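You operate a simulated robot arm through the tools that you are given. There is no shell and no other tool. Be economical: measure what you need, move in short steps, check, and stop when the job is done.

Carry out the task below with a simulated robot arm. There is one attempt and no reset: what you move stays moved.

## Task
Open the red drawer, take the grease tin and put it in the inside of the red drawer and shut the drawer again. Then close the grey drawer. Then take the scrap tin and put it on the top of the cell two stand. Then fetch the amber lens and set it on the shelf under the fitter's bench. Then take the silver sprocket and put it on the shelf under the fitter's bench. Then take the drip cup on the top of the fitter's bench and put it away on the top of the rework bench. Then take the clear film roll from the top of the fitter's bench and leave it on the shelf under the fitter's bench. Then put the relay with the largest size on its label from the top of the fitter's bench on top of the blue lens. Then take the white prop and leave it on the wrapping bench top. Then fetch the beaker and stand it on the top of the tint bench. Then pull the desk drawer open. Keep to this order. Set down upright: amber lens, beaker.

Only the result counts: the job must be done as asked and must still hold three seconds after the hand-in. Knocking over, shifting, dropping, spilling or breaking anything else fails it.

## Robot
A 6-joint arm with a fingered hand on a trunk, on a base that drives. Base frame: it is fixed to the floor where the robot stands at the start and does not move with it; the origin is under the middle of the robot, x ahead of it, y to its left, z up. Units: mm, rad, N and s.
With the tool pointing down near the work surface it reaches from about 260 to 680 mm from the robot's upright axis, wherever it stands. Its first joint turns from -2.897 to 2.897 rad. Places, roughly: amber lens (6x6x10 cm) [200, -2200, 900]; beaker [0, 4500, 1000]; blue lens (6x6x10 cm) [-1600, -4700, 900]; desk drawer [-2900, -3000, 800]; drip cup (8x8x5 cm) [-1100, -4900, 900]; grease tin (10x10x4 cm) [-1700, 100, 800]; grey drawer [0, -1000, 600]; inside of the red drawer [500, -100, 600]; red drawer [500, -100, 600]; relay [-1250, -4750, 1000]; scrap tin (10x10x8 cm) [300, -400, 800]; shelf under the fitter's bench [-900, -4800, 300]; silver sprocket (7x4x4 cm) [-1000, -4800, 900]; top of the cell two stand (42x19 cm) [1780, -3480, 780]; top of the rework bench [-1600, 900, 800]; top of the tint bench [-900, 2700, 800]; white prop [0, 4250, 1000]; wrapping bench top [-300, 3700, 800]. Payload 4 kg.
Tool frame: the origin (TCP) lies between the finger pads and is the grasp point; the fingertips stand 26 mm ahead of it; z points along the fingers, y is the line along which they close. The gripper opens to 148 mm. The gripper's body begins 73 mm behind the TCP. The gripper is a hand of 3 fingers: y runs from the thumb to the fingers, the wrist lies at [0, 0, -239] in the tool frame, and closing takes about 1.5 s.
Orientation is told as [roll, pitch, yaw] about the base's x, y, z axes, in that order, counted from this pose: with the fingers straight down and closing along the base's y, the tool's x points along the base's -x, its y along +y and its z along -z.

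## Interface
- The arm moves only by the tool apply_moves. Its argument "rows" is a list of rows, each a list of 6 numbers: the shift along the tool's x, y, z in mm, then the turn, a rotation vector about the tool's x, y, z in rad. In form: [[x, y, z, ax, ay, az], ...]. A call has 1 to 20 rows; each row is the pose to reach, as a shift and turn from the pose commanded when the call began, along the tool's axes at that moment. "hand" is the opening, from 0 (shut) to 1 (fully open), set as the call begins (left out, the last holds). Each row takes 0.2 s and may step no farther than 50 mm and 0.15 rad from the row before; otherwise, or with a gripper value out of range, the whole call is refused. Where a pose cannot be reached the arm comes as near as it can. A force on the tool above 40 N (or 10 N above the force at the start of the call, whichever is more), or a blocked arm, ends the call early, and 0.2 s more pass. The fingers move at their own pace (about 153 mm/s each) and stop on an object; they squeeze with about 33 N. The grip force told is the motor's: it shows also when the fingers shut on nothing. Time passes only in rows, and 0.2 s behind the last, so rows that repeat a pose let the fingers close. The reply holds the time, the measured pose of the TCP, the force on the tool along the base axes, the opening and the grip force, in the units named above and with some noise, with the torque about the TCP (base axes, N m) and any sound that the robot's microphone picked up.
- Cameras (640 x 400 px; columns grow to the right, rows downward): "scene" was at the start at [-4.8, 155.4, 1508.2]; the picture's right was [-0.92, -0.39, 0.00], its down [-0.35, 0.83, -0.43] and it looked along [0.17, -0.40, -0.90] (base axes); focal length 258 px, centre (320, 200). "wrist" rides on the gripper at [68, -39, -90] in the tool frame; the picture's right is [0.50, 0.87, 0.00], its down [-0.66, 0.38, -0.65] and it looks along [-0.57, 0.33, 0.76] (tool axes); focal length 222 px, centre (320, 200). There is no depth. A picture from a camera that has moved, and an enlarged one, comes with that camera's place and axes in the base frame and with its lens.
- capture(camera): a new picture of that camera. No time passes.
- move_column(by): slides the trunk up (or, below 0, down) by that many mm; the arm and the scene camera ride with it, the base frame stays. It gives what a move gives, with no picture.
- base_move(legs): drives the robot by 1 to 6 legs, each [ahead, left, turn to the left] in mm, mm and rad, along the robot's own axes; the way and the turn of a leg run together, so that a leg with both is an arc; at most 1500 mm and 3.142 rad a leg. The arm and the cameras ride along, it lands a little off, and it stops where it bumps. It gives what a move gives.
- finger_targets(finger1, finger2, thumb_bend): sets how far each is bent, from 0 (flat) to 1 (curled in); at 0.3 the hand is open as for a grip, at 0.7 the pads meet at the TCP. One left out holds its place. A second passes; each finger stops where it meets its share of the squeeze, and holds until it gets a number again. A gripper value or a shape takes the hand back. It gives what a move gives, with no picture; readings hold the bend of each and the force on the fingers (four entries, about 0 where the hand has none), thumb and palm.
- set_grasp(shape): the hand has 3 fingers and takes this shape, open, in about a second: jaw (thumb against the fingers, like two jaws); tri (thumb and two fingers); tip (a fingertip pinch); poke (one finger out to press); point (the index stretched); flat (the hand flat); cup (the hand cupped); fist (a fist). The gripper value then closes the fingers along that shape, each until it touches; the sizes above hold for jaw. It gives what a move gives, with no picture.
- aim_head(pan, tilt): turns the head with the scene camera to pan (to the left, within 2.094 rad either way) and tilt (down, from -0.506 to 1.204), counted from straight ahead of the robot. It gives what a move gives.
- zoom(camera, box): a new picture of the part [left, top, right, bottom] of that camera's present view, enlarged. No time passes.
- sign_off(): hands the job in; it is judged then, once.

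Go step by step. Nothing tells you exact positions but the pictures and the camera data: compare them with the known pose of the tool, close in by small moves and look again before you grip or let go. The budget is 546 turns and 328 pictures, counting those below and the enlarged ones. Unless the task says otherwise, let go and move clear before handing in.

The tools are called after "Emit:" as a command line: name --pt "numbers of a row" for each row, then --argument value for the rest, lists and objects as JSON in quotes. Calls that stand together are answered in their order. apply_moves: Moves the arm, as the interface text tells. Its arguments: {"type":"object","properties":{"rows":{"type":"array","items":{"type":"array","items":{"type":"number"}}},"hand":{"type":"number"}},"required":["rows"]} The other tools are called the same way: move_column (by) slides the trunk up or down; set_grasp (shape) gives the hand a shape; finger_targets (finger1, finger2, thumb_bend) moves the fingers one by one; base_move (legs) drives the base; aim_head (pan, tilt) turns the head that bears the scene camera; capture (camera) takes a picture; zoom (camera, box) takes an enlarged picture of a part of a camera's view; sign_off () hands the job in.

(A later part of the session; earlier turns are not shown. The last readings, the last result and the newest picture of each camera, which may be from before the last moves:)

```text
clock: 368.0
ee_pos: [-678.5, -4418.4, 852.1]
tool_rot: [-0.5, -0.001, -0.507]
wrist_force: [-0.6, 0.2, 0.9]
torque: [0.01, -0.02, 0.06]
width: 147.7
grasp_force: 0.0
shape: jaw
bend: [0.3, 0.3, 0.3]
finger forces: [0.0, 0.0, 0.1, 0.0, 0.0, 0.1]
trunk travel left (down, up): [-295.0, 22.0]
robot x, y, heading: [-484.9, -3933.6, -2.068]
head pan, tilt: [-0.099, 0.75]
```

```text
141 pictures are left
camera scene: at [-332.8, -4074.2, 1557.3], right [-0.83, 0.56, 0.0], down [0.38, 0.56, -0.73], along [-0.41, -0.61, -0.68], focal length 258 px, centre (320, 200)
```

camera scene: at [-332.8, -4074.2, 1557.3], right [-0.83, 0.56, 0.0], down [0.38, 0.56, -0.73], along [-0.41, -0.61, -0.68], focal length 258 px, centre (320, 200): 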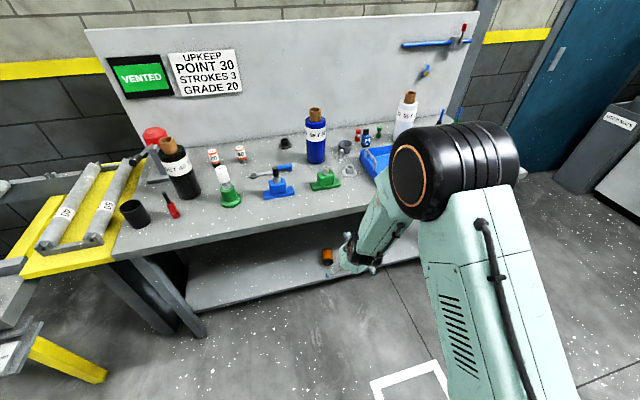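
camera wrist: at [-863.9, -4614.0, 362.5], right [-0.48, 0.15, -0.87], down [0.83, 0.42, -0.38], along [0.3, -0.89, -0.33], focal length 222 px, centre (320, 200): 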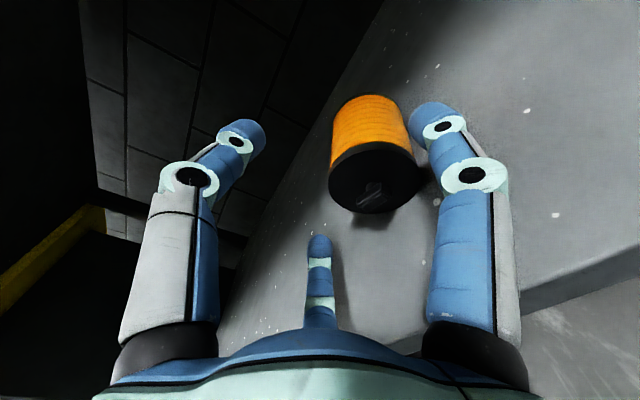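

Plan: reach behind the lying lens with a closed hand and drag it to the shelf edge, then grasp it there. Lower the trunk and bring the hand to entry height.

Emit:
move_column --by -290

Emit:
apply_moves --pt "0 -4 43 0.06 0 0" --pt "0 -9 85 0.12 0 0" --pt "0 -13 128 0.18 0 0" --pt "0 -18 170 0.24 0 0" --pt "0 -22 213 0.3 0 0" --hand 0

Emit:
aim_head --pan -0.1 --tilt 0.9

Emit:
capture --camera "scene"

Emit:
capture --camera "wrist"

```text
clock: 370.9
ee_pos: [-678.9, -4417.8, 563.2]
tool_rot: [-0.502, -0.001, -0.508]
wrist_force: [-0.3, 0.1, 0.1]
torque: [0.02, 0.0, 0.02]
width: 148.0
grasp_force: 0.0
shape: jaw
bend: [0.3, 0.3, 0.3]
finger forces: [0.0, 0.1, 0.0, 0.0, 0.0, 0.0]
trunk travel left (down, up): [-5.0, 312.0]
robot x, y, heading: [-480.5, -3929.9, -2.07]
head pan, tilt: [-0.099, 0.75]
```

```text
clock: 372.1
ee_pos: [-729.0, -4535.8, 388.3]
tool_rot: [-0.799, 0.015, -0.52]
wrist_force: [0.2, -0.2, -0.8]
torque: [0.0, -0.01, 0.03]
width: 0.2
grasp_force: 33.2
shape: jaw
bend: [0.7, 0.7, 0.7]
finger forces: [0.0, 0.0, 0.0, 0.0, 0.0, 0.0]
out of reach, approached as far as the arm can: row 3, 4, 5
trunk travel left (down, up): [-5.0, 312.0]
robot x, y, heading: [-483.9, -3936.6, -2.07]
head pan, tilt: [-0.099, 0.75]
```

```text
clock: 372.8
ee_pos: [-728.3, -4534.6, 388.0]
tool_rot: [-0.795, 0.014, -0.521]
wrist_force: [-0.6, 0.2, 1.2]
torque: [0.01, -0.05, 0.03]
width: 0.1
grasp_force: 33.2
shape: jaw
bend: [0.7, 0.7, 0.7]
finger forces: [0.0, 0.1, 0.0, 0.0, 0.1, 0.0]
trunk travel left (down, up): [-5.0, 312.0]
robot x, y, heading: [-482.2, -3936.9, -2.067]
head pan, tilt: [-0.099, 0.901]
```

```text
140 pictures are left
camera scene: at [-354.3, -4115.3, 1249.8], right [-0.83, 0.56, 0.0], down [0.44, 0.65, -0.62], along [-0.35, -0.51, -0.78], focal length 258 px, centre (320, 200)
```

scene: 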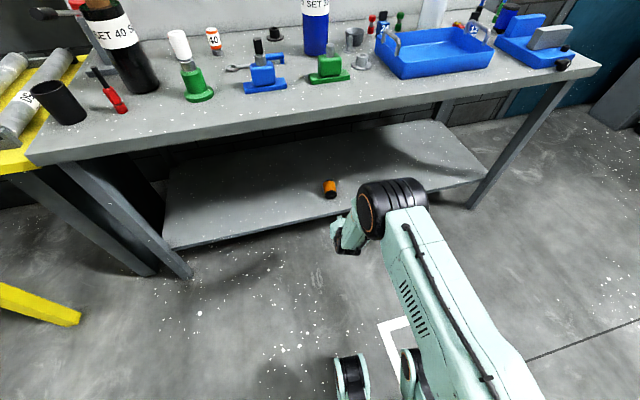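

```text
139 pictures are left
camera wrist: at [-766.1, -4469.7, 481.9], right [-0.14, 0.78, -0.61], down [0.94, 0.31, 0.18], along [0.33, -0.55, -0.77], focal length 222 px, centre (320, 200)
```

wrist: 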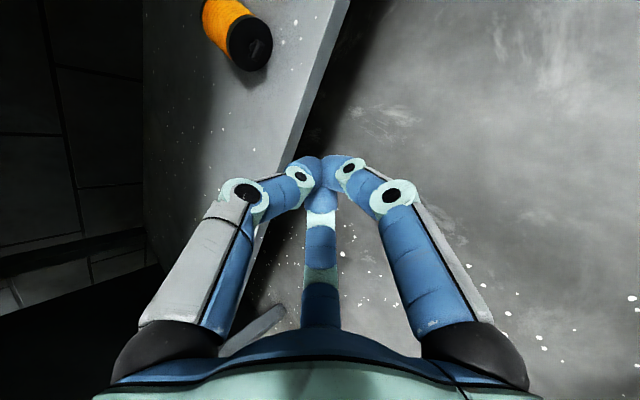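

Hooking behind would foul the palm. Instead grip the lens coaxially by its near (foot) end with a level hand — the fingers' roll already suits. Level the hand and lower.

Emit:
apply_moves --pt "0 0 -5 0.129 0 0" --pt "0 0 -10 0.258 0 0" --pt "0 0 -15 0.387 0 0" --pt "0 0 -20 0.516 0 0" --pt "0 0 -25 0.645 0 0" --pt "0 0 -30 0.776 0 0" --hand 0.5

Emit:
apply_moves --pt "0 40 -10 0 0 0" --pt "0 80 -20 0 0 0" --pt "0 118 -30 0 0 0"

Emit:
capture --camera "wrist"

Emit:
capture --camera "scene"

```text
clock: 374.2
ee_pos: [-683.5, -4525.5, 411.4]
tool_rot: [-1.577, -0.002, -0.549]
wrist_force: [0.1, 0.0, -0.4]
torque: [0.0, 0.0, 0.0]
width: 73.8
grasp_force: 0.0
shape: jaw
bend: [0.36, 0.36, 0.7]
finger forces: [0.1, 0.0, 0.0, 0.1, 0.0, 0.0]
out of reach, approached as far as the arm can: row 1, 2, 3, 4, 5, 6
trunk travel left (down, up): [-5.0, 312.0]
robot x, y, heading: [-484.8, -3936.0, -2.073]
head pan, tilt: [-0.099, 0.901]
```

```text
clock: 375.0
ee_pos: [-653.9, -4501.8, 292.7]
tool_rot: [-1.575, 0.0, -0.525]
wrist_force: [0.5, -0.5, -0.3]
torque: [0.01, -0.04, 0.01]
width: 73.8
grasp_force: 0.1
shape: jaw
bend: [0.36, 0.36, 0.7]
finger forces: [0.0, 0.0, 0.1, 0.0, 0.0, 0.1]
out of reach, approached as far as the arm can: row 1, 2, 3
trunk travel left (down, up): [-5.0, 312.0]
robot x, y, heading: [-483.9, -3932.3, -2.068]
head pan, tilt: [-0.099, 0.901]
```

```text
138 pictures are left
camera wrist: at [-666.9, -4390.3, 333.1], right [-0.43, 0.25, -0.87], down [0.89, 0.23, -0.38], along [0.11, -0.94, -0.32], focal length 222 px, centre (320, 200)
```

wrist: 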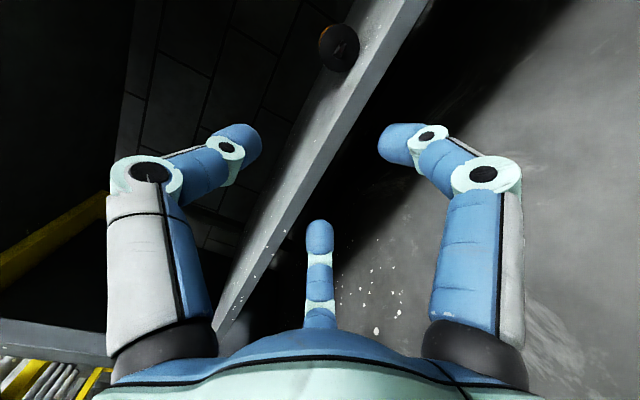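

```text
137 pictures are left
camera scene: at [-354.3, -4115.2, 1249.8], right [-0.83, 0.56, 0.0], down [0.44, 0.65, -0.62], along [-0.35, -0.51, -0.78], focal length 258 px, centre (320, 200)
```

scene: 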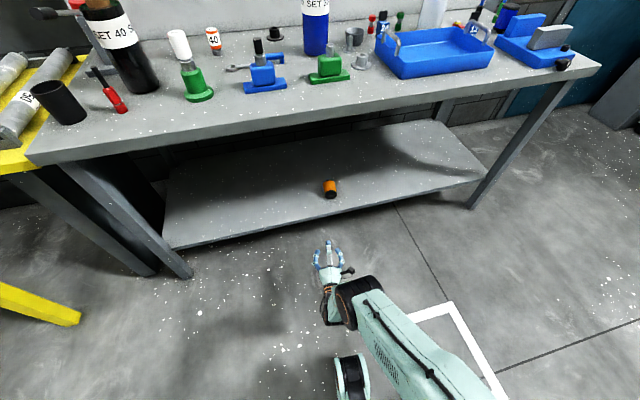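

Level at z≈293. Shift right 43 mm and lower 7 mm to line up with the lens, then approach.

Emit:
apply_moves --pt "22 4 -5 0 0 0" --pt "43 7 -10 0 0 0"

Emit:
base_move --legs '[[250, 0, 0]]'

Emit:
capture --camera "wrist"

Emit:
capture --camera "scene"

```text
clock: 375.6
ee_pos: [-661.0, -4483.4, 286.9]
tool_rot: [-1.574, -0.002, -0.541]
wrist_force: [-0.5, -0.8, 0.2]
torque: [0.03, -0.02, 0.0]
width: 73.6
grasp_force: 0.0
shape: jaw
bend: [0.36, 0.36, 0.7]
finger forces: [0.0, 0.0, 0.0, 0.0, 0.1, 0.0]
out of reach, approached as far as the arm can: row 1, 2
trunk travel left (down, up): [-5.0, 312.0]
robot x, y, heading: [-482.3, -3935.0, -2.069]
head pan, tilt: [-0.099, 0.901]
```

```text
clock: 377.4
ee_pos: [-776.3, -4700.2, 289.5]
tool_rot: [-1.577, -0.003, -0.539]
wrist_force: [-0.6, -2.9, 18.1]
torque: [-0.1, -0.62, -0.13]
width: 70.5
grasp_force: 0.1
shape: jaw
bend: [0.38, 0.39, 0.7]
finger forces: [4.1, 12.5, 0.0, 0.0, 0.0, 0.1]
trunk travel left (down, up): [-5.0, 312.0]
robot x, y, heading: [-599.0, -4149.7, -2.065]
head pan, tilt: [-0.099, 0.901]
```

```text
136 pictures are left
camera wrist: at [-788.3, -4587.8, 329.6], right [-0.43, 0.25, -0.87], down [0.9, 0.22, -0.38], along [0.1, -0.94, -0.32], focal length 222 px, centre (320, 200)
```

wrist: 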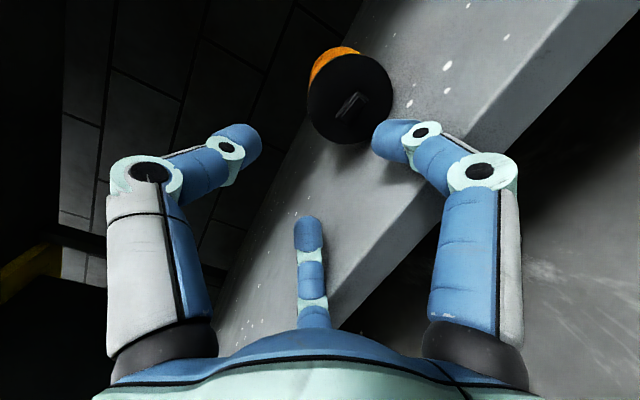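

```text
135 pictures are left
camera scene: at [-471.2, -4330.6, 1250.0], right [-0.83, 0.56, 0.0], down [0.44, 0.65, -0.62], along [-0.35, -0.51, -0.78], focal length 258 px, centre (320, 200)
```

scene: 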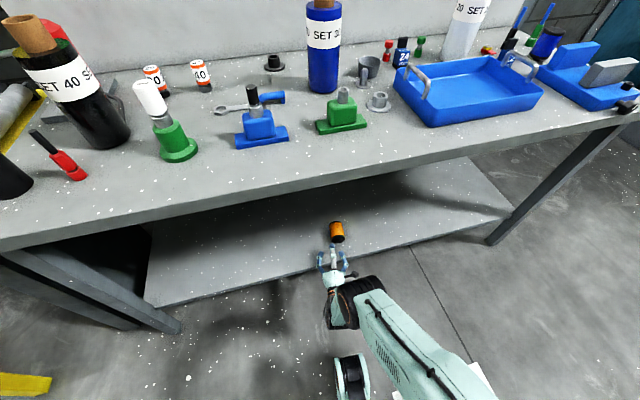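

The lower fingers graze the shelf; the lens is 30 mm to the right and 108 mm ahead. Raise a few mm, narrow the fingers, shift right and advance.

Emit:
apply_moves --pt "0 -5 0 0 0 0" --pt "0 -5 0 0 0 0" --pt "0 -5 0 0 0 0" --hand 0.45

Emit:
base_move --legs '[[0, -32, 0], [75, 0, 0]]'

Emit:
capture --camera "wrist"

Emit:
zoom --camera "scene" --box '[270, 180, 400, 261]'

```text
clock: 378.2
ee_pos: [-777.0, -4698.5, 294.0]
tool_rot: [-1.578, -0.004, -0.54]
wrist_force: [-0.7, 0.3, 0.0]
torque: [0.01, 0.01, -0.01]
width: 66.4
grasp_force: 0.1
shape: jaw
bend: [0.39, 0.39, 0.7]
finger forces: [0.0, 0.1, 0.1, 0.0, 0.1, 0.1]
trunk travel left (down, up): [-5.0, 312.0]
robot x, y, heading: [-599.4, -4148.4, -2.072]
head pan, tilt: [-0.099, 0.901]
```

```text
clock: 379.8
ee_pos: [-840.1, -4745.6, 293.4]
tool_rot: [-1.577, 0.002, -0.541]
wrist_force: [3.3, 6.6, 8.4]
torque: [0.7, -0.21, 0.19]
width: 66.1
grasp_force: 0.0
shape: jaw
bend: [0.4, 0.39, 0.7]
finger forces: [5.2, 2.1, 0.0, 0.0, 0.0, 9.2]
trunk travel left (down, up): [-5.0, 312.0]
robot x, y, heading: [-662.3, -4199.3, -2.069]
head pan, tilt: [-0.099, 0.901]
stopped in leg 2: the force on the tool passed its limit (the readings are from after the stop); the commanded pose is now the measured one
```

```text
134 pictures are left
camera wrist: at [-850.5, -4633.5, 334.0], right [-0.43, 0.25, -0.86], down [0.9, 0.22, -0.38], along [0.09, -0.94, -0.32], focal length 222 px, centre (320, 200)
```

wrist: 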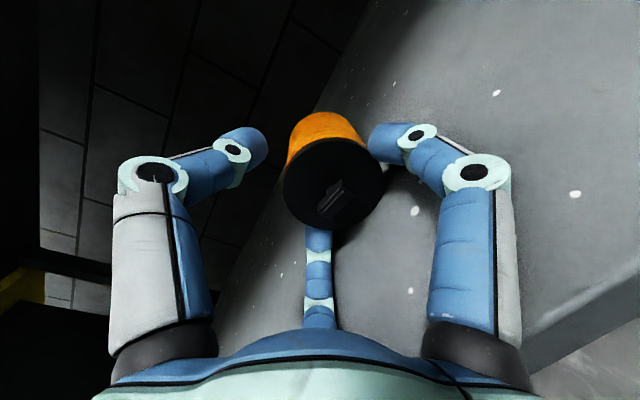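

```text
4.92 times, centred on (335, 220) of scene
camera zoom: at [-534.4, -4380.1, 1249.9], right [-0.83, 0.56, 0.0], down [0.44, 0.65, -0.62], along [-0.35, -0.51, -0.78], focal length 1272 px, centre (246, 99)
```

zoom: 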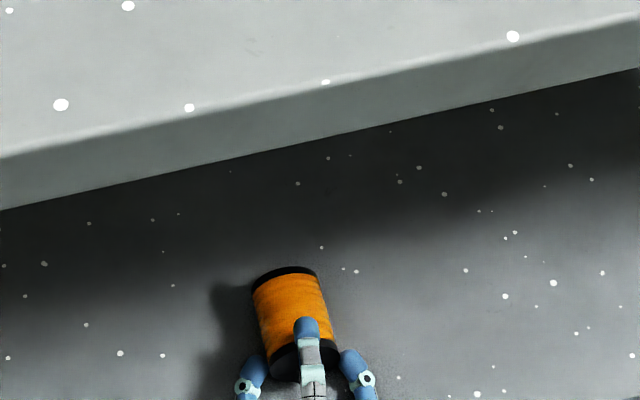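

The palm has reached the shelf edge, but the fingertips already cover ~25 mm of the lens. Ease back slightly and close.

Emit:
apply_moves --pt "0 0 -2 0 0 0" --pt "0 0 -2 0 0 0" --pt "0 0 -2 0 0 0" --pt "0 0 -2 0 0 0" --pt "0 0 -2 0 0 0" --pt "0 0 -2 0 0 0" --hand 0

Emit:
capture --camera "wrist"

Emit:
zoom --camera "scene" --box '[270, 180, 400, 261]'

```text
clock: 381.2
ee_pos: [-838.3, -4744.3, 293.4]
tool_rot: [-1.58, 0.003, -0.54]
wrist_force: [-2.1, 0.1, 6.3]
torque: [0.01, 0.04, 0.09]
width: 46.9
grasp_force: 32.8
shape: jaw
bend: [0.77, 0.77, 0.7]
finger forces: [29.4, 28.9, 0.0, 0.0, 31.5, 1.4]
trunk travel left (down, up): [-5.0, 312.0]
robot x, y, heading: [-660.9, -4199.6, -2.067]
head pan, tilt: [-0.099, 0.901]
```

```text
132 pictures are left
camera wrist: at [-849.6, -4632.5, 334.1], right [-0.43, 0.25, -0.87], down [0.9, 0.22, -0.38], along [0.09, -0.94, -0.32], focal length 222 px, centre (320, 200)
```

wrist: 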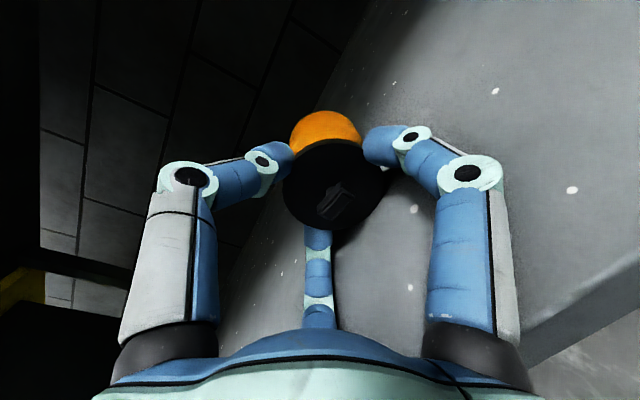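

```text
4.92 times, centred on (335, 220) of scene
camera zoom: at [-534.7, -4380.7, 1249.9], right [-0.83, 0.56, 0.0], down [0.44, 0.65, -0.62], along [-0.35, -0.51, -0.78], focal length 1272 px, centre (246, 99)
```

zoom: 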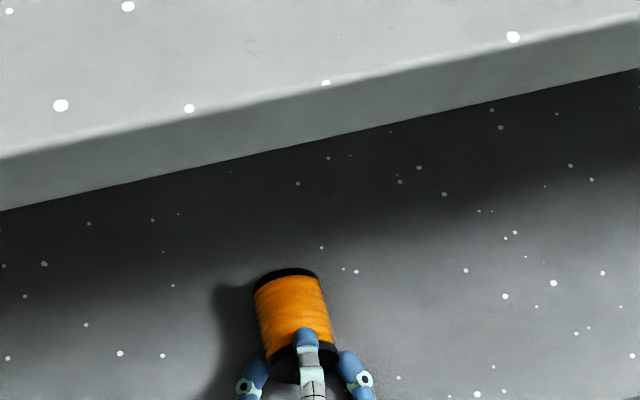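

Held. Lift, back out, and raise to bench-top height; I'll lay the lens on a free spot at the front-left of the bench top, (-330, -4860), to regrasp.

Emit:
apply_moves --pt "0 -10 0 0 0 0" --pt "0 -25 0 0 0 0"

Emit:
base_move --legs '[[-400, 0, 0]]'

Emit:
move_column --by 290

Emit:
apply_moves --pt "0 -45 0 0 0 0" --pt "0 -90 0 0 0 0" --pt "0 -135 0 0 0 0" --pt "0 -180 0 0 0 0" --pt "0 -225 0 0 0 0" --pt "0 -260 0 0 0 0"

Emit:
capture --camera "wrist"

Emit:
capture --camera "scene"

```text
clock: 381.8
ee_pos: [-838.7, -4744.1, 318.3]
tool_rot: [-1.577, 0.002, -0.54]
wrist_force: [0.4, 0.1, -1.4]
torque: [0.06, -0.04, 0.0]
width: 46.7
grasp_force: 32.8
shape: jaw
bend: [0.77, 0.77, 0.7]
finger forces: [31.7, 32.2, 0.0, 0.0, 29.5, 0.0]
trunk travel left (down, up): [-5.0, 312.0]
robot x, y, heading: [-665.1, -4197.1, -2.069]
head pan, tilt: [-0.099, 0.901]
```

```text
clock: 384.3
ee_pos: [-640.4, -4392.4, 317.8]
tool_rot: [-1.579, 0.002, -0.525]
wrist_force: [-0.2, 0.1, -1.4]
torque: [0.05, -0.03, -0.02]
width: 46.6
grasp_force: 33.5
shape: jaw
bend: [0.77, 0.77, 0.7]
finger forces: [31.8, 32.0, 0.1, 0.0, 29.5, 0.0]
trunk travel left (down, up): [-5.0, 312.0]
robot x, y, heading: [-476.1, -3845.3, -2.053]
head pan, tilt: [-0.099, 0.901]
```

```text
clock: 387.2
ee_pos: [-640.2, -4390.2, 607.7]
tool_rot: [-1.575, 0.002, -0.526]
wrist_force: [0.4, 0.3, -2.2]
torque: [0.08, -0.02, 0.01]
width: 46.4
grasp_force: 33.2
shape: jaw
bend: [0.77, 0.77, 0.7]
finger forces: [31.7, 31.9, 0.0, 0.0, 29.4, 0.1]
trunk travel left (down, up): [-295.0, 22.0]
robot x, y, heading: [-472.7, -3841.5, -2.054]
head pan, tilt: [-0.099, 0.901]
```

```text
clock: 388.6
ee_pos: [-641.2, -4387.5, 868.7]
tool_rot: [-1.575, 0.002, -0.525]
wrist_force: [0.1, -0.1, -0.5]
torque: [0.07, -0.03, 0.03]
width: 46.4
grasp_force: 32.5
shape: jaw
bend: [0.77, 0.77, 0.7]
finger forces: [31.8, 31.9, 0.0, 0.0, 29.5, 0.0]
trunk travel left (down, up): [-295.0, 22.0]
robot x, y, heading: [-470.8, -3845.3, -2.056]
head pan, tilt: [-0.099, 0.901]
```

```text
130 pictures are left
camera wrist: at [-653.5, -4275.7, 908.9], right [-0.44, 0.25, -0.87], down [0.89, 0.24, -0.38], along [0.11, -0.94, -0.32], focal length 222 px, centre (320, 200)
```

wrist: 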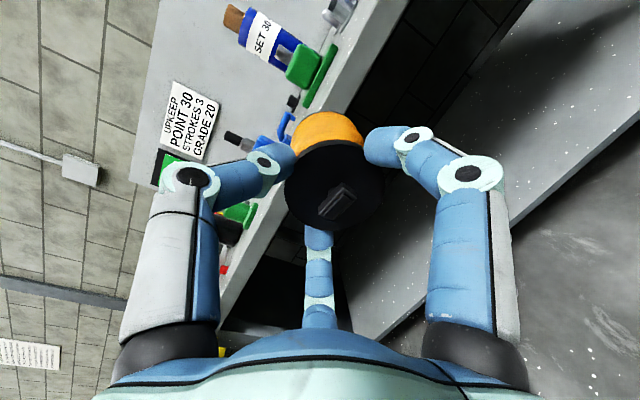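

```text
129 pictures are left
camera scene: at [-317.0, -3975.1, 1545.4], right [-0.84, 0.55, 0.0], down [0.43, 0.65, -0.62], along [-0.34, -0.52, -0.78], focal length 258 px, centre (320, 200)
```

scene: 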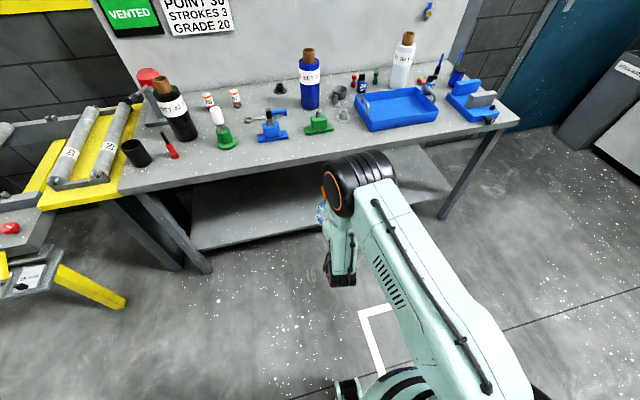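

Emit:
base_move --legs '[[0, 0, 0.165], [0, 342, 0], [205, 0, 0]]'

Emit:
capture --camera "wrist"

Emit:
capture --camera "scene"

```text
clock: 392.8
ee_pos: [-271.4, -4702.2, 866.6]
tool_rot: [-1.568, 0.003, -0.35]
wrist_force: [2.6, 8.9, 0.5]
torque: [-0.01, -0.01, 0.06]
width: 48.2
grasp_force: 33.3
shape: jaw
bend: [0.79, 0.78, 0.71]
finger forces: [28.7, 34.3, 0.0, 0.0, 30.6, 0.0]
trunk travel left (down, up): [-295.0, 22.0]
robot x, y, heading: [-204.7, -4138.5, -1.885]
head pan, tilt: [-0.099, 0.901]
stopped in leg 3: the force on the tool passed its limit (the readings are from after the stop); the commanded pose is now the measured one
```

```text
128 pictures are left
camera wrist: at [-303.7, -4594.7, 907.1], right [-0.47, 0.17, -0.86], down [0.84, 0.39, -0.38], along [0.27, -0.9, -0.33], focal length 222 px, centre (320, 200)
```

wrist: 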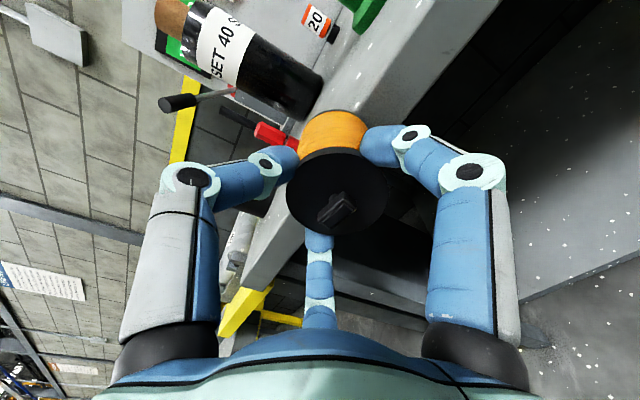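

```text
127 pictures are left
camera scene: at [-24.2, -4243.0, 1545.4], right [-0.92, 0.4, 0.0], down [0.31, 0.72, -0.62], along [-0.25, -0.57, -0.78], focal length 258 px, centre (320, 200)
```

scene: 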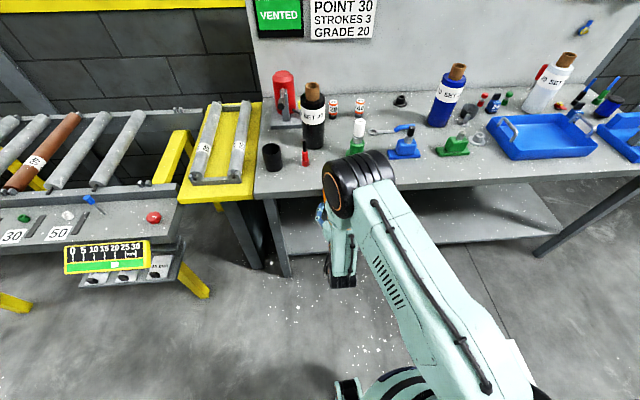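

The lens nose met the bench edge: this bench top is higher than I took (≈835). Back off, raise, and re-enter.

Emit:
base_move --legs '[[-50, 0, 0]]'

Emit:
apply_moves --pt "0 -20 0 0 0 0" --pt "0 -45 0 0 0 0"

Emit:
base_move --legs '[[128, 0, 0]]'

Emit:
capture --camera "wrist"

Emit:
capture --camera "scene"

```text
clock: 393.7
ee_pos: [-257.8, -4656.2, 866.2]
tool_rot: [-1.573, 0.005, -0.351]
wrist_force: [0.6, 0.7, -0.9]
torque: [0.06, 0.0, -0.01]
width: 48.5
grasp_force: 33.1
shape: jaw
bend: [0.79, 0.78, 0.71]
finger forces: [28.8, 33.5, 0.1, 0.0, 28.8, 0.0]
trunk travel left (down, up): [-295.0, 22.0]
robot x, y, heading: [-185.2, -4096.3, -1.878]
head pan, tilt: [-0.099, 0.901]
```

```text
clock: 394.3
ee_pos: [-257.1, -4656.4, 911.1]
tool_rot: [-1.571, 0.006, -0.352]
wrist_force: [-0.3, 0.8, -0.5]
torque: [0.1, -0.02, -0.02]
width: 48.3
grasp_force: 32.3
shape: jaw
bend: [0.79, 0.78, 0.71]
finger forces: [28.8, 33.4, 0.0, 0.0, 28.8, 0.1]
trunk travel left (down, up): [-295.0, 22.0]
robot x, y, heading: [-191.4, -4095.4, -1.884]
head pan, tilt: [-0.099, 0.901]
```

```text
clock: 395.6
ee_pos: [-296.1, -4777.9, 910.4]
tool_rot: [-1.568, 0.005, -0.353]
wrist_force: [-0.2, -0.8, -1.8]
torque: [0.07, -0.01, -0.01]
width: 47.9
grasp_force: 32.8
shape: jaw
bend: [0.79, 0.78, 0.71]
finger forces: [28.8, 33.4, 0.0, 0.0, 28.8, 0.0]
trunk travel left (down, up): [-295.0, 22.0]
robot x, y, heading: [-226.5, -4215.6, -1.883]
head pan, tilt: [-0.099, 0.901]
```

```text
126 pictures are left
camera wrist: at [-327.8, -4669.6, 951.5], right [-0.47, 0.17, -0.86], down [0.84, 0.39, -0.38], along [0.27, -0.9, -0.33], focal length 222 px, centre (320, 200)
```

wrist: 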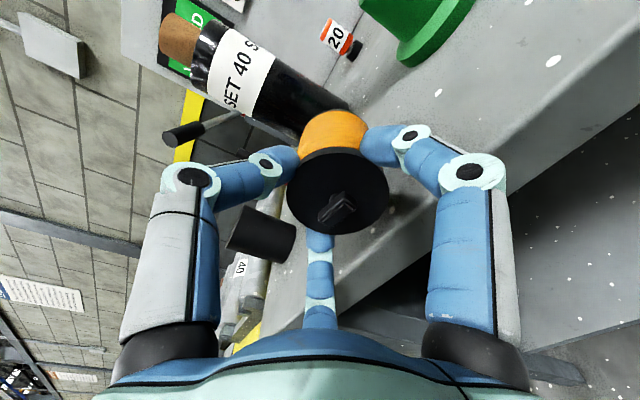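

```text
125 pictures are left
camera scene: at [-48.6, -4318.7, 1545.2], right [-0.92, 0.4, 0.0], down [0.31, 0.72, -0.62], along [-0.25, -0.57, -0.78], focal length 258 px, centre (320, 200)
```

scene: 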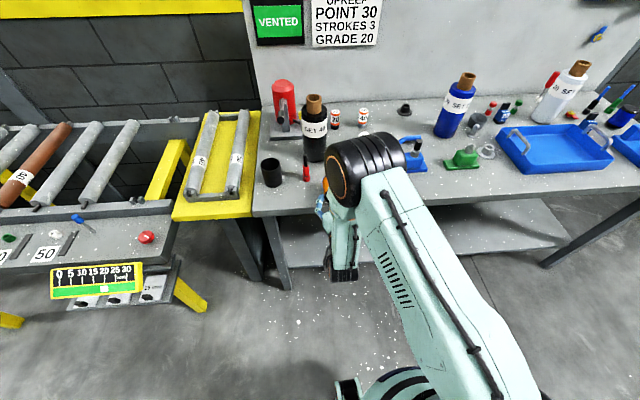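

Emit:
zoom --camera "scene" --box '[255, 130, 415, 230]'

```text
4.00 times, centred on (335, 180) of scene
camera zoom: at [-48.6, -4318.7, 1545.2], right [-0.92, 0.4, 0.0], down [0.31, 0.72, -0.62], along [-0.25, -0.57, -0.78], focal length 1034 px, centre (260, 280)
```

zoom: 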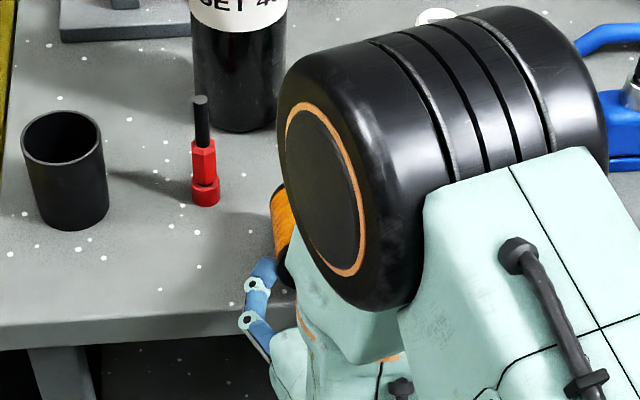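

Shift 35 mm right for clearance from the red marker, then lower to lay the lens down.

Emit:
base_move --legs '[[0, -35, 0]]'

Emit:
apply_moves --pt "0 10 0 0 0 0" --pt "0 18 0 0 0 0" --pt "0 24 0 0 0 0" --pt "0 28 0 0 0 0" --pt "0 32 0 0 0 0"

Emit:
capture --camera "wrist"

```text
clock: 396.5
ee_pos: [-330.7, -4766.4, 910.0]
tool_rot: [-1.571, 0.005, -0.353]
wrist_force: [-0.8, -0.1, -1.6]
torque: [0.07, -0.02, 0.0]
width: 48.4
grasp_force: 33.8
shape: jaw
bend: [0.79, 0.78, 0.71]
finger forces: [28.8, 33.3, 0.0, 0.0, 28.8, 0.1]
trunk travel left (down, up): [-295.0, 22.0]
robot x, y, heading: [-258.9, -4203.7, -1.881]
head pan, tilt: [-0.099, 0.901]
```

```text
clock: 397.7
ee_pos: [-329.4, -4765.9, 883.1]
tool_rot: [-1.581, 0.004, -0.352]
wrist_force: [-3.0, -0.3, 36.3]
torque: [-1.32, 0.42, -0.09]
width: 48.3
grasp_force: 33.1
shape: jaw
bend: [0.78, 0.77, 0.71]
finger forces: [27.6, 27.8, 0.1, 0.1, 47.4, 0.0]
trunk travel left (down, up): [-295.0, 22.0]
robot x, y, heading: [-257.6, -4202.0, -1.879]
head pan, tilt: [-0.099, 0.901]
```

```text
123 pictures are left
camera wrist: at [-361.4, -4657.5, 923.2], right [-0.47, 0.16, -0.86], down [0.84, 0.38, -0.39], along [0.27, -0.91, -0.32], focal length 222 px, centre (320, 200)
```

wrist: 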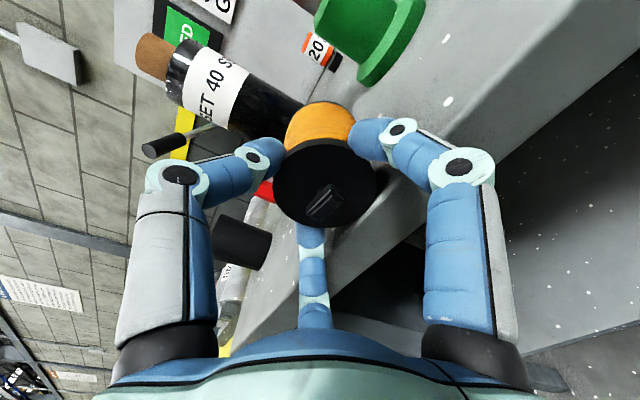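

Contact. Relieve and release; the lens should lie on the bench top.

Emit:
apply_moves --pt "0 -4 0 0 0 0"

Emit:
apply_moves --pt "0 0 0 0 0 0" --pt "0 0 0 0 0 0" --pt "0 0 0 0 0 0" --pt "0 0 0 0 0 0" --hand 0.5

Emit:
apply_moves --pt "0 0 -15 0 0 0" --pt "0 0 -40 0 0 0" --pt "0 -10 -80 0 0 0" --pt "0 -40 -110 0 0 0"

Emit:
capture --camera "wrist"

Emit:
capture --camera "scene"

```text
clock: 398.1
ee_pos: [-330.4, -4764.9, 883.7]
tool_rot: [-1.576, 0.005, -0.352]
wrist_force: [-3.2, -5.2, 26.7]
torque: [-1.09, 0.34, -0.06]
width: 48.0
grasp_force: 32.8
shape: jaw
bend: [0.77, 0.77, 0.71]
finger forces: [27.1, 28.0, 0.0, 0.0, 41.7, 0.0]
trunk travel left (down, up): [-295.0, 22.0]
robot x, y, heading: [-262.6, -4202.3, -1.879]
head pan, tilt: [-0.099, 0.901]
```

```text
clock: 399.1
ee_pos: [-329.2, -4765.9, 883.3]
tool_rot: [-1.569, 0.007, -0.351]
wrist_force: [0.4, 2.3, 3.5]
torque: [0.05, -0.05, 0.0]
width: 71.9
grasp_force: 0.1
shape: jaw
bend: [0.37, 0.38, 0.7]
finger forces: [1.5, 3.0, 0.0, 0.0, 0.0, 0.0]
trunk travel left (down, up): [-295.0, 22.0]
robot x, y, heading: [-260.2, -4204.9, -1.883]
head pan, tilt: [-0.099, 0.901]
```

```text
clock: 400.1
ee_pos: [-292.2, -4658.8, 923.7]
tool_rot: [-1.571, 0.003, -0.352]
wrist_force: [0.1, 0.1, 0.0]
torque: [-0.03, 0.01, 0.01]
width: 73.8
grasp_force: 0.2
shape: jaw
bend: [0.36, 0.36, 0.7]
finger forces: [0.0, 0.1, 0.1, 0.0, 0.0, 0.0]
trunk travel left (down, up): [-295.0, 22.0]
robot x, y, heading: [-260.0, -4204.4, -1.886]
head pan, tilt: [-0.099, 0.901]
```

```text
122 pictures are left
camera wrist: at [-324.4, -4552.9, 964.4], right [-0.47, 0.17, -0.86], down [0.84, 0.39, -0.38], along [0.27, -0.9, -0.33], focal length 222 px, centre (320, 200)
```

wrist: 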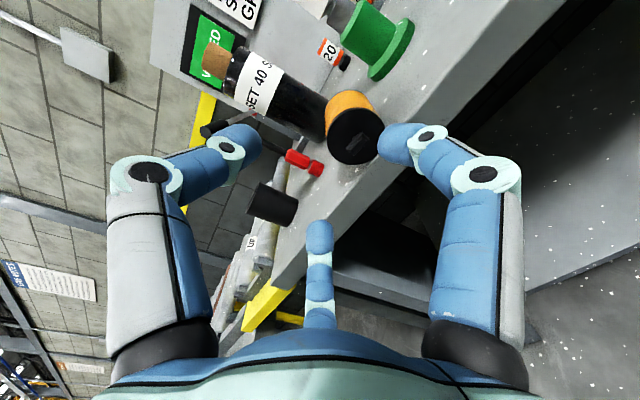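

```text
121 pictures are left
camera scene: at [-81.6, -4306.3, 1545.4], right [-0.92, 0.4, 0.0], down [0.31, 0.72, -0.62], along [-0.25, -0.57, -0.78], focal length 258 px, centre (320, 200)
```

scene: 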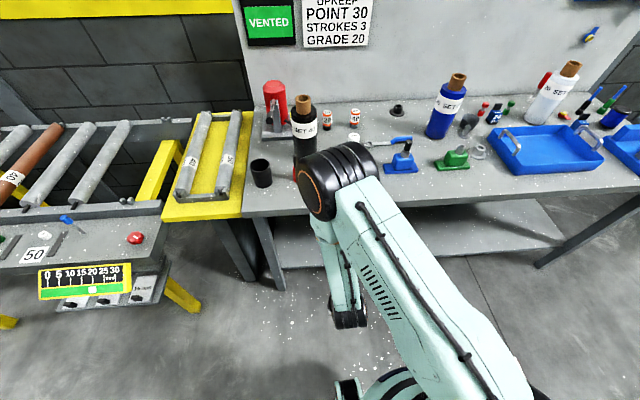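

Lens lies on the bench top. Zoom to see its foot orientation.

Emit:
zoom --camera "wrist" --box '[300, 70, 420, 145]'

```text
5.33 times, centred on (360, 108) of wrist
camera zoom: at [-324.4, -4552.9, 964.4], right [-0.47, 0.17, -0.86], down [0.84, 0.39, -0.38], along [0.27, -0.9, -0.33], focal length 1185 px, centre (107, 693)
```

zoom: 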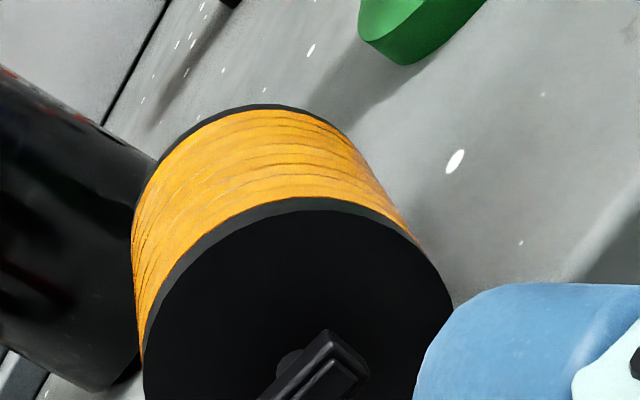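

Now raise and turn the hand straight down for the regrasp.

Emit:
apply_moves --pt "0 -25 0 -0.143 0 0" --pt "0 -50 0 -0.286 0 0" --pt "0 -60 0 -0.428 0 0" --pt "0 -60 0 -0.571 0 0" --pt "0 -60 0 -0.714 0 0" --pt "0 -60 0 -0.857 0 0" --pt "0 -60 0 -1.0 0 0" --pt "0 -60 0 -1.143 0 0" --pt "0 -60 0 -1.285 0 0" --pt "0 -60 0 -1.428 0 0" --pt "0 -60 0 -1.571 0 0" --hand 1

Emit:
capture --camera "wrist"

```text
clock: 402.5
ee_pos: [-292.0, -4662.7, 982.4]
tool_rot: [0.005, 0.004, -0.351]
wrist_force: [0.2, -0.8, 0.0]
torque: [0.01, 0.0, 0.01]
width: 148.0
grasp_force: 0.1
shape: jaw
bend: [0.3, 0.3, 0.3]
finger forces: [0.0, 0.0, 0.0, 0.1, 0.0, 0.0]
trunk travel left (down, up): [-295.0, 22.0]
robot x, y, heading: [-258.0, -4205.7, -1.886]
head pan, tilt: [-0.099, 0.901]
```

```text
119 pictures are left
camera wrist: at [-367.5, -4677.8, 1075.1], right [-0.17, 0.99, 0.0], down [0.75, 0.13, 0.65], along [0.64, 0.11, -0.76], focal length 222 px, centre (320, 200)
```

wrist: 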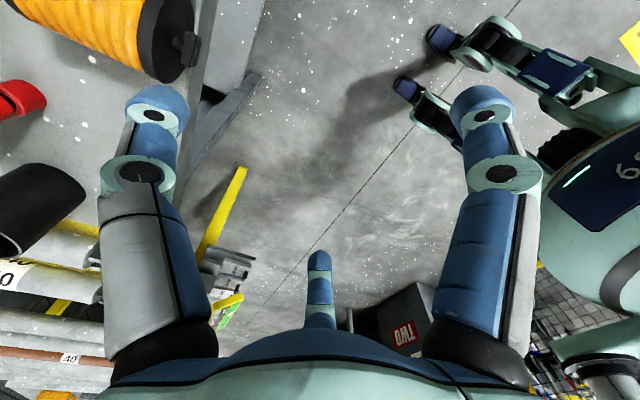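

Straight down. Move over the lens.

Emit:
apply_moves --pt "-3 -42 0 0 0 0" --pt "-5 -84 0 0 0 0" --pt "-8 -126 0 0 0 0" --pt "-10 -168 20 0 0 0"

Emit:
capture --camera "wrist"

Emit:
capture --camera "scene"

```text
clock: 403.5
ee_pos: [-338.1, -4825.1, 963.1]
tool_rot: [0.002, 0.005, -0.351]
wrist_force: [-0.7, -0.7, -0.9]
torque: [0.02, -0.01, 0.05]
width: 147.8
grasp_force: 0.1
shape: jaw
bend: [0.3, 0.3, 0.3]
finger forces: [0.0, 0.0, 0.0, 0.0, 0.0, 0.0]
trunk travel left (down, up): [-295.0, 22.0]
robot x, y, heading: [-263.0, -4206.3, -1.885]
head pan, tilt: [-0.099, 0.901]
```

```text
118 pictures are left
camera wrist: at [-414.4, -4838.6, 1055.3], right [-0.17, 0.99, 0.0], down [0.75, 0.13, 0.65], along [0.64, 0.11, -0.76], focal length 222 px, centre (320, 200)
```

wrist: 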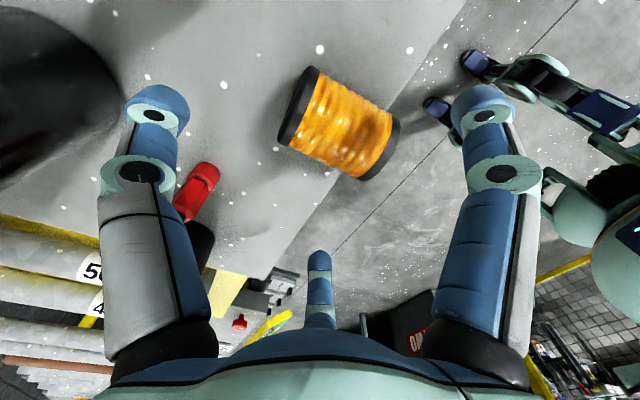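

```text
117 pictures are left
camera scene: at [-82.1, -4308.5, 1545.3], right [-0.92, 0.4, 0.0], down [0.31, 0.72, -0.62], along [-0.25, -0.57, -0.78], focal length 258 px, centre (320, 200)
```

scene: 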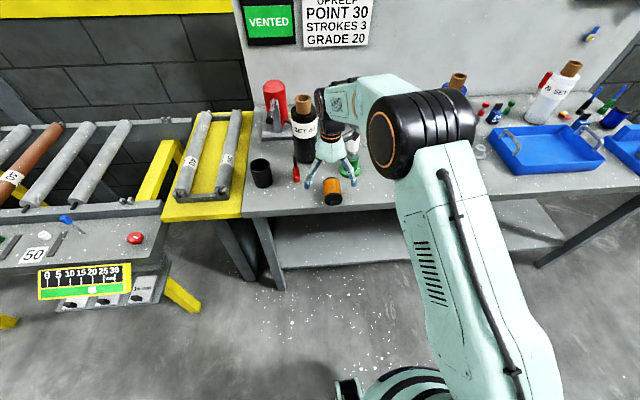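

Emit:
apply_moves --pt "6 4 20 0 0 -0.025" --pt "11 7 45 0 0 -0.05" --pt "11 7 62 0 0 -0.05"

Emit:
capture --camera "wrist"

Emit:
zoom --camera "scene" --box '[270, 120, 400, 201]'

```text
clock: 404.3
ee_pos: [-345.7, -4812.9, 902.0]
tool_rot: [0.0, 0.005, -0.301]
wrist_force: [-0.2, 0.4, 0.2]
torque: [-0.02, 0.02, -0.02]
width: 147.8
grasp_force: 0.0
shape: jaw
bend: [0.3, 0.3, 0.3]
finger forces: [0.0, 0.0, 0.0, 0.0, 0.0, 0.0]
trunk travel left (down, up): [-295.0, 22.0]
robot x, y, heading: [-262.0, -4201.4, -1.883]
head pan, tilt: [-0.099, 0.901]
```

```text
116 pictures are left
camera wrist: at [-421.6, -4831.0, 994.3], right [-0.22, 0.98, 0.0], down [0.74, 0.17, 0.65], along [0.63, 0.15, -0.76], focal length 222 px, centre (320, 200)
```

wrist: 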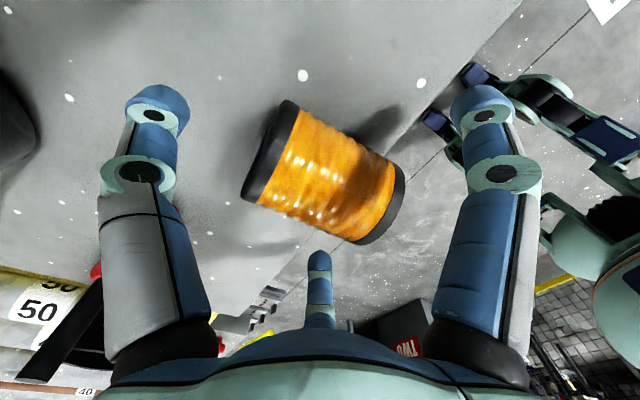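

```text
4.92 times, centred on (335, 160) of scene
camera zoom: at [-81.9, -4307.2, 1545.4], right [-0.92, 0.4, 0.0], down [0.31, 0.72, -0.62], along [-0.25, -0.57, -0.78], focal length 1272 px, centre (246, 394)
```

zoom: 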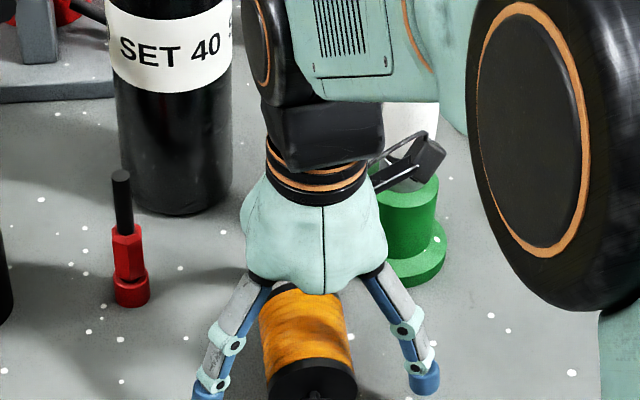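

Well aligned. Lower 20 mm and close with the thumb on the flat end.

Emit:
apply_moves --pt "0 0 10 0 0 0" --pt "0 0 20 0 0 0"

Emit:
apply_moves --pt "0 0 0 0 0 0" --pt "0 0 0 0 0 0" --pt "0 0 0 0 0 0" --pt "0 0 0 0 0 0" --pt "0 0 0 0 0 0" --pt "0 0 0 0 0 0" --hand 0

Emit:
apply_moves --pt "0 0 -30 0 0 0" --pt "0 0 -70 0 0 0"

Emit:
capture --camera "wrist"

```text
clock: 404.9
ee_pos: [-347.9, -4812.1, 880.3]
tool_rot: [0.0, 0.005, -0.303]
wrist_force: [0.6, -1.3, 0.6]
torque: [-0.01, -0.01, 0.01]
width: 147.7
grasp_force: 0.0
shape: jaw
bend: [0.3, 0.3, 0.3]
finger forces: [0.0, 0.0, 0.1, 0.0, 0.1, 0.0]
trunk travel left (down, up): [-295.0, 22.0]
robot x, y, heading: [-260.8, -4204.3, -1.889]
head pan, tilt: [-0.099, 0.901]
```

```text
clock: 406.3
ee_pos: [-347.4, -4812.2, 881.7]
tool_rot: [0.002, 0.005, -0.3]
wrist_force: [0.4, -0.3, -0.8]
torque: [0.0, 0.0, 0.03]
width: 25.8
grasp_force: 32.8
shape: jaw
bend: [0.77, 0.78, 0.74]
finger forces: [39.1, 38.9, 0.0, 0.0, 29.5, 2.5]
trunk travel left (down, up): [-295.0, 22.0]
robot x, y, heading: [-257.4, -4203.6, -1.885]
head pan, tilt: [-0.099, 0.901]
```

```text
clock: 406.9
ee_pos: [-346.4, -4813.1, 951.5]
tool_rot: [0.002, 0.006, -0.301]
wrist_force: [0.2, 0.4, -0.5]
torque: [-0.02, 0.02, 0.02]
width: 25.6
grasp_force: 33.2
shape: jaw
bend: [0.77, 0.78, 0.74]
finger forces: [39.3, 39.2, 0.1, 0.1, 29.9, 2.6]
trunk travel left (down, up): [-295.0, 22.0]
robot x, y, heading: [-261.6, -4204.7, -1.878]
head pan, tilt: [-0.099, 0.901]
```

```text
114 pictures are left
camera wrist: at [-421.6, -4830.6, 1044.0], right [-0.22, 0.98, 0.0], down [0.74, 0.16, 0.65], along [0.63, 0.15, -0.76], focal length 222 px, centre (320, 200)
```

wrist: 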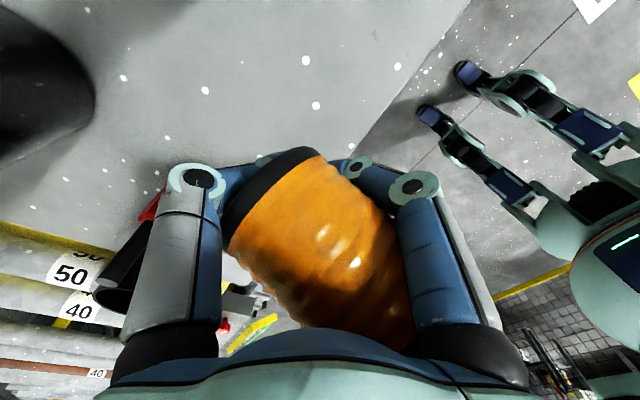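

I gripped too low and the lens was squeezed up into the palm. Set it back down and regrip ~12 mm higher.

Emit:
apply_moves --pt "0 0 35 0 0 0" --pt "0 0 62 0 0 0" --pt "0 0 67 0 0 0"

Emit:
finger_targets --finger1 0.5 --finger2 0.5 --thumb_bend 0.5

Emit:
capture --camera "wrist"

```text
clock: 407.7
ee_pos: [-347.3, -4813.1, 884.5]
tool_rot: [0.001, 0.005, -0.302]
wrist_force: [0.5, -0.1, -0.6]
torque: [0.01, 0.0, -0.04]
width: 25.5
grasp_force: 33.0
shape: jaw
bend: [0.77, 0.78, 0.74]
finger forces: [39.6, 39.4, 0.0, 0.0, 29.9, 2.6]
trunk travel left (down, up): [-295.0, 22.0]
robot x, y, heading: [-260.2, -4205.7, -1.887]
head pan, tilt: [-0.099, 0.901]
```

```text
clock: 408.7
ee_pos: [-347.4, -4813.2, 884.9]
tool_rot: [0.0, 0.006, -0.302]
wrist_force: [-0.1, -1.3, 0.2]
torque: [0.03, 0.01, 0.01]
width: 61.5
grasp_force: 0.0
shape: fingers
bend: [0.5, 0.5, 0.5]
finger forces: [0.0, 0.0, 0.0, 0.0, 0.0, 0.0]
trunk travel left (down, up): [-295.0, 22.0]
robot x, y, heading: [-259.1, -4204.4, -1.888]
head pan, tilt: [-0.099, 0.901]
```

```text
113 pictures are left
camera wrist: at [-422.5, -4831.3, 977.0], right [-0.22, 0.98, 0.0], down [0.74, 0.17, 0.65], along [0.63, 0.15, -0.76], focal length 222 px, centre (320, 200)
```

wrist: 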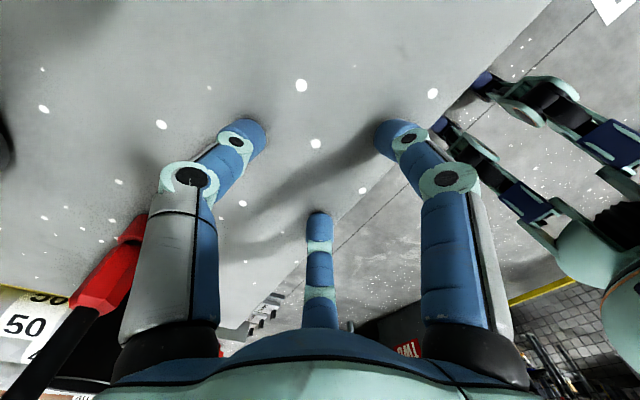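

The lens isn't between the fingers any more. Find it.

Emit:
capture --camera "scene"

Emit:
zoom --camera "scene" --box '[250, 120, 410, 220]'

```text
112 pictures are left
camera scene: at [-81.8, -4306.9, 1545.4], right [-0.92, 0.4, 0.0], down [0.31, 0.72, -0.62], along [-0.25, -0.57, -0.78], focal length 258 px, centre (320, 200)
```

scene: 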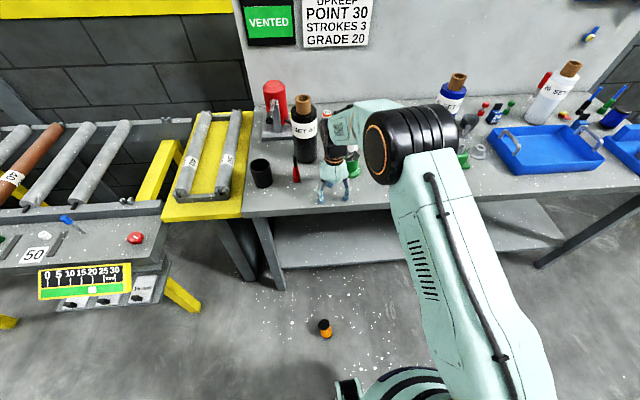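

```text
4.00 times, centred on (330, 170) of scene
camera zoom: at [-81.8, -4306.9, 1545.4], right [-0.92, 0.4, 0.0], down [0.31, 0.72, -0.62], along [-0.25, -0.57, -0.78], focal length 1034 px, centre (280, 320)
```

zoom: 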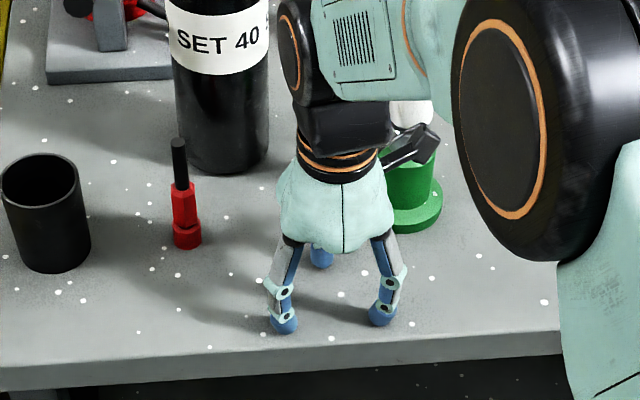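

It fell to the floor. Look at its state.

Emit:
zoom --camera "scene" --box '[275, 295, 375, 357]'

```text
6.40 times, centred on (325, 326) of scene
camera zoom: at [-81.8, -4306.9, 1545.4], right [-0.92, 0.4, 0.0], down [0.31, 0.72, -0.62], along [-0.25, -0.57, -0.78], focal length 1654 px, centre (288, -606)
```

zoom: 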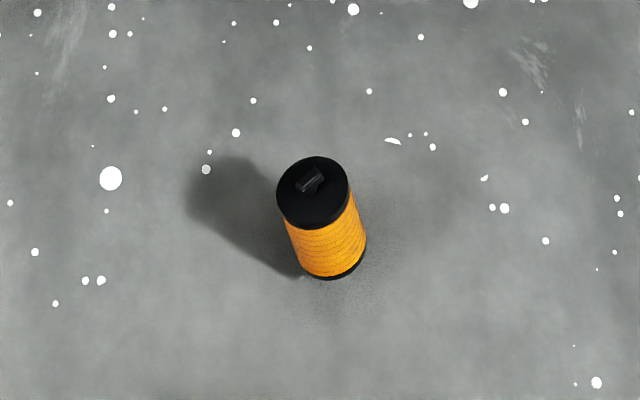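

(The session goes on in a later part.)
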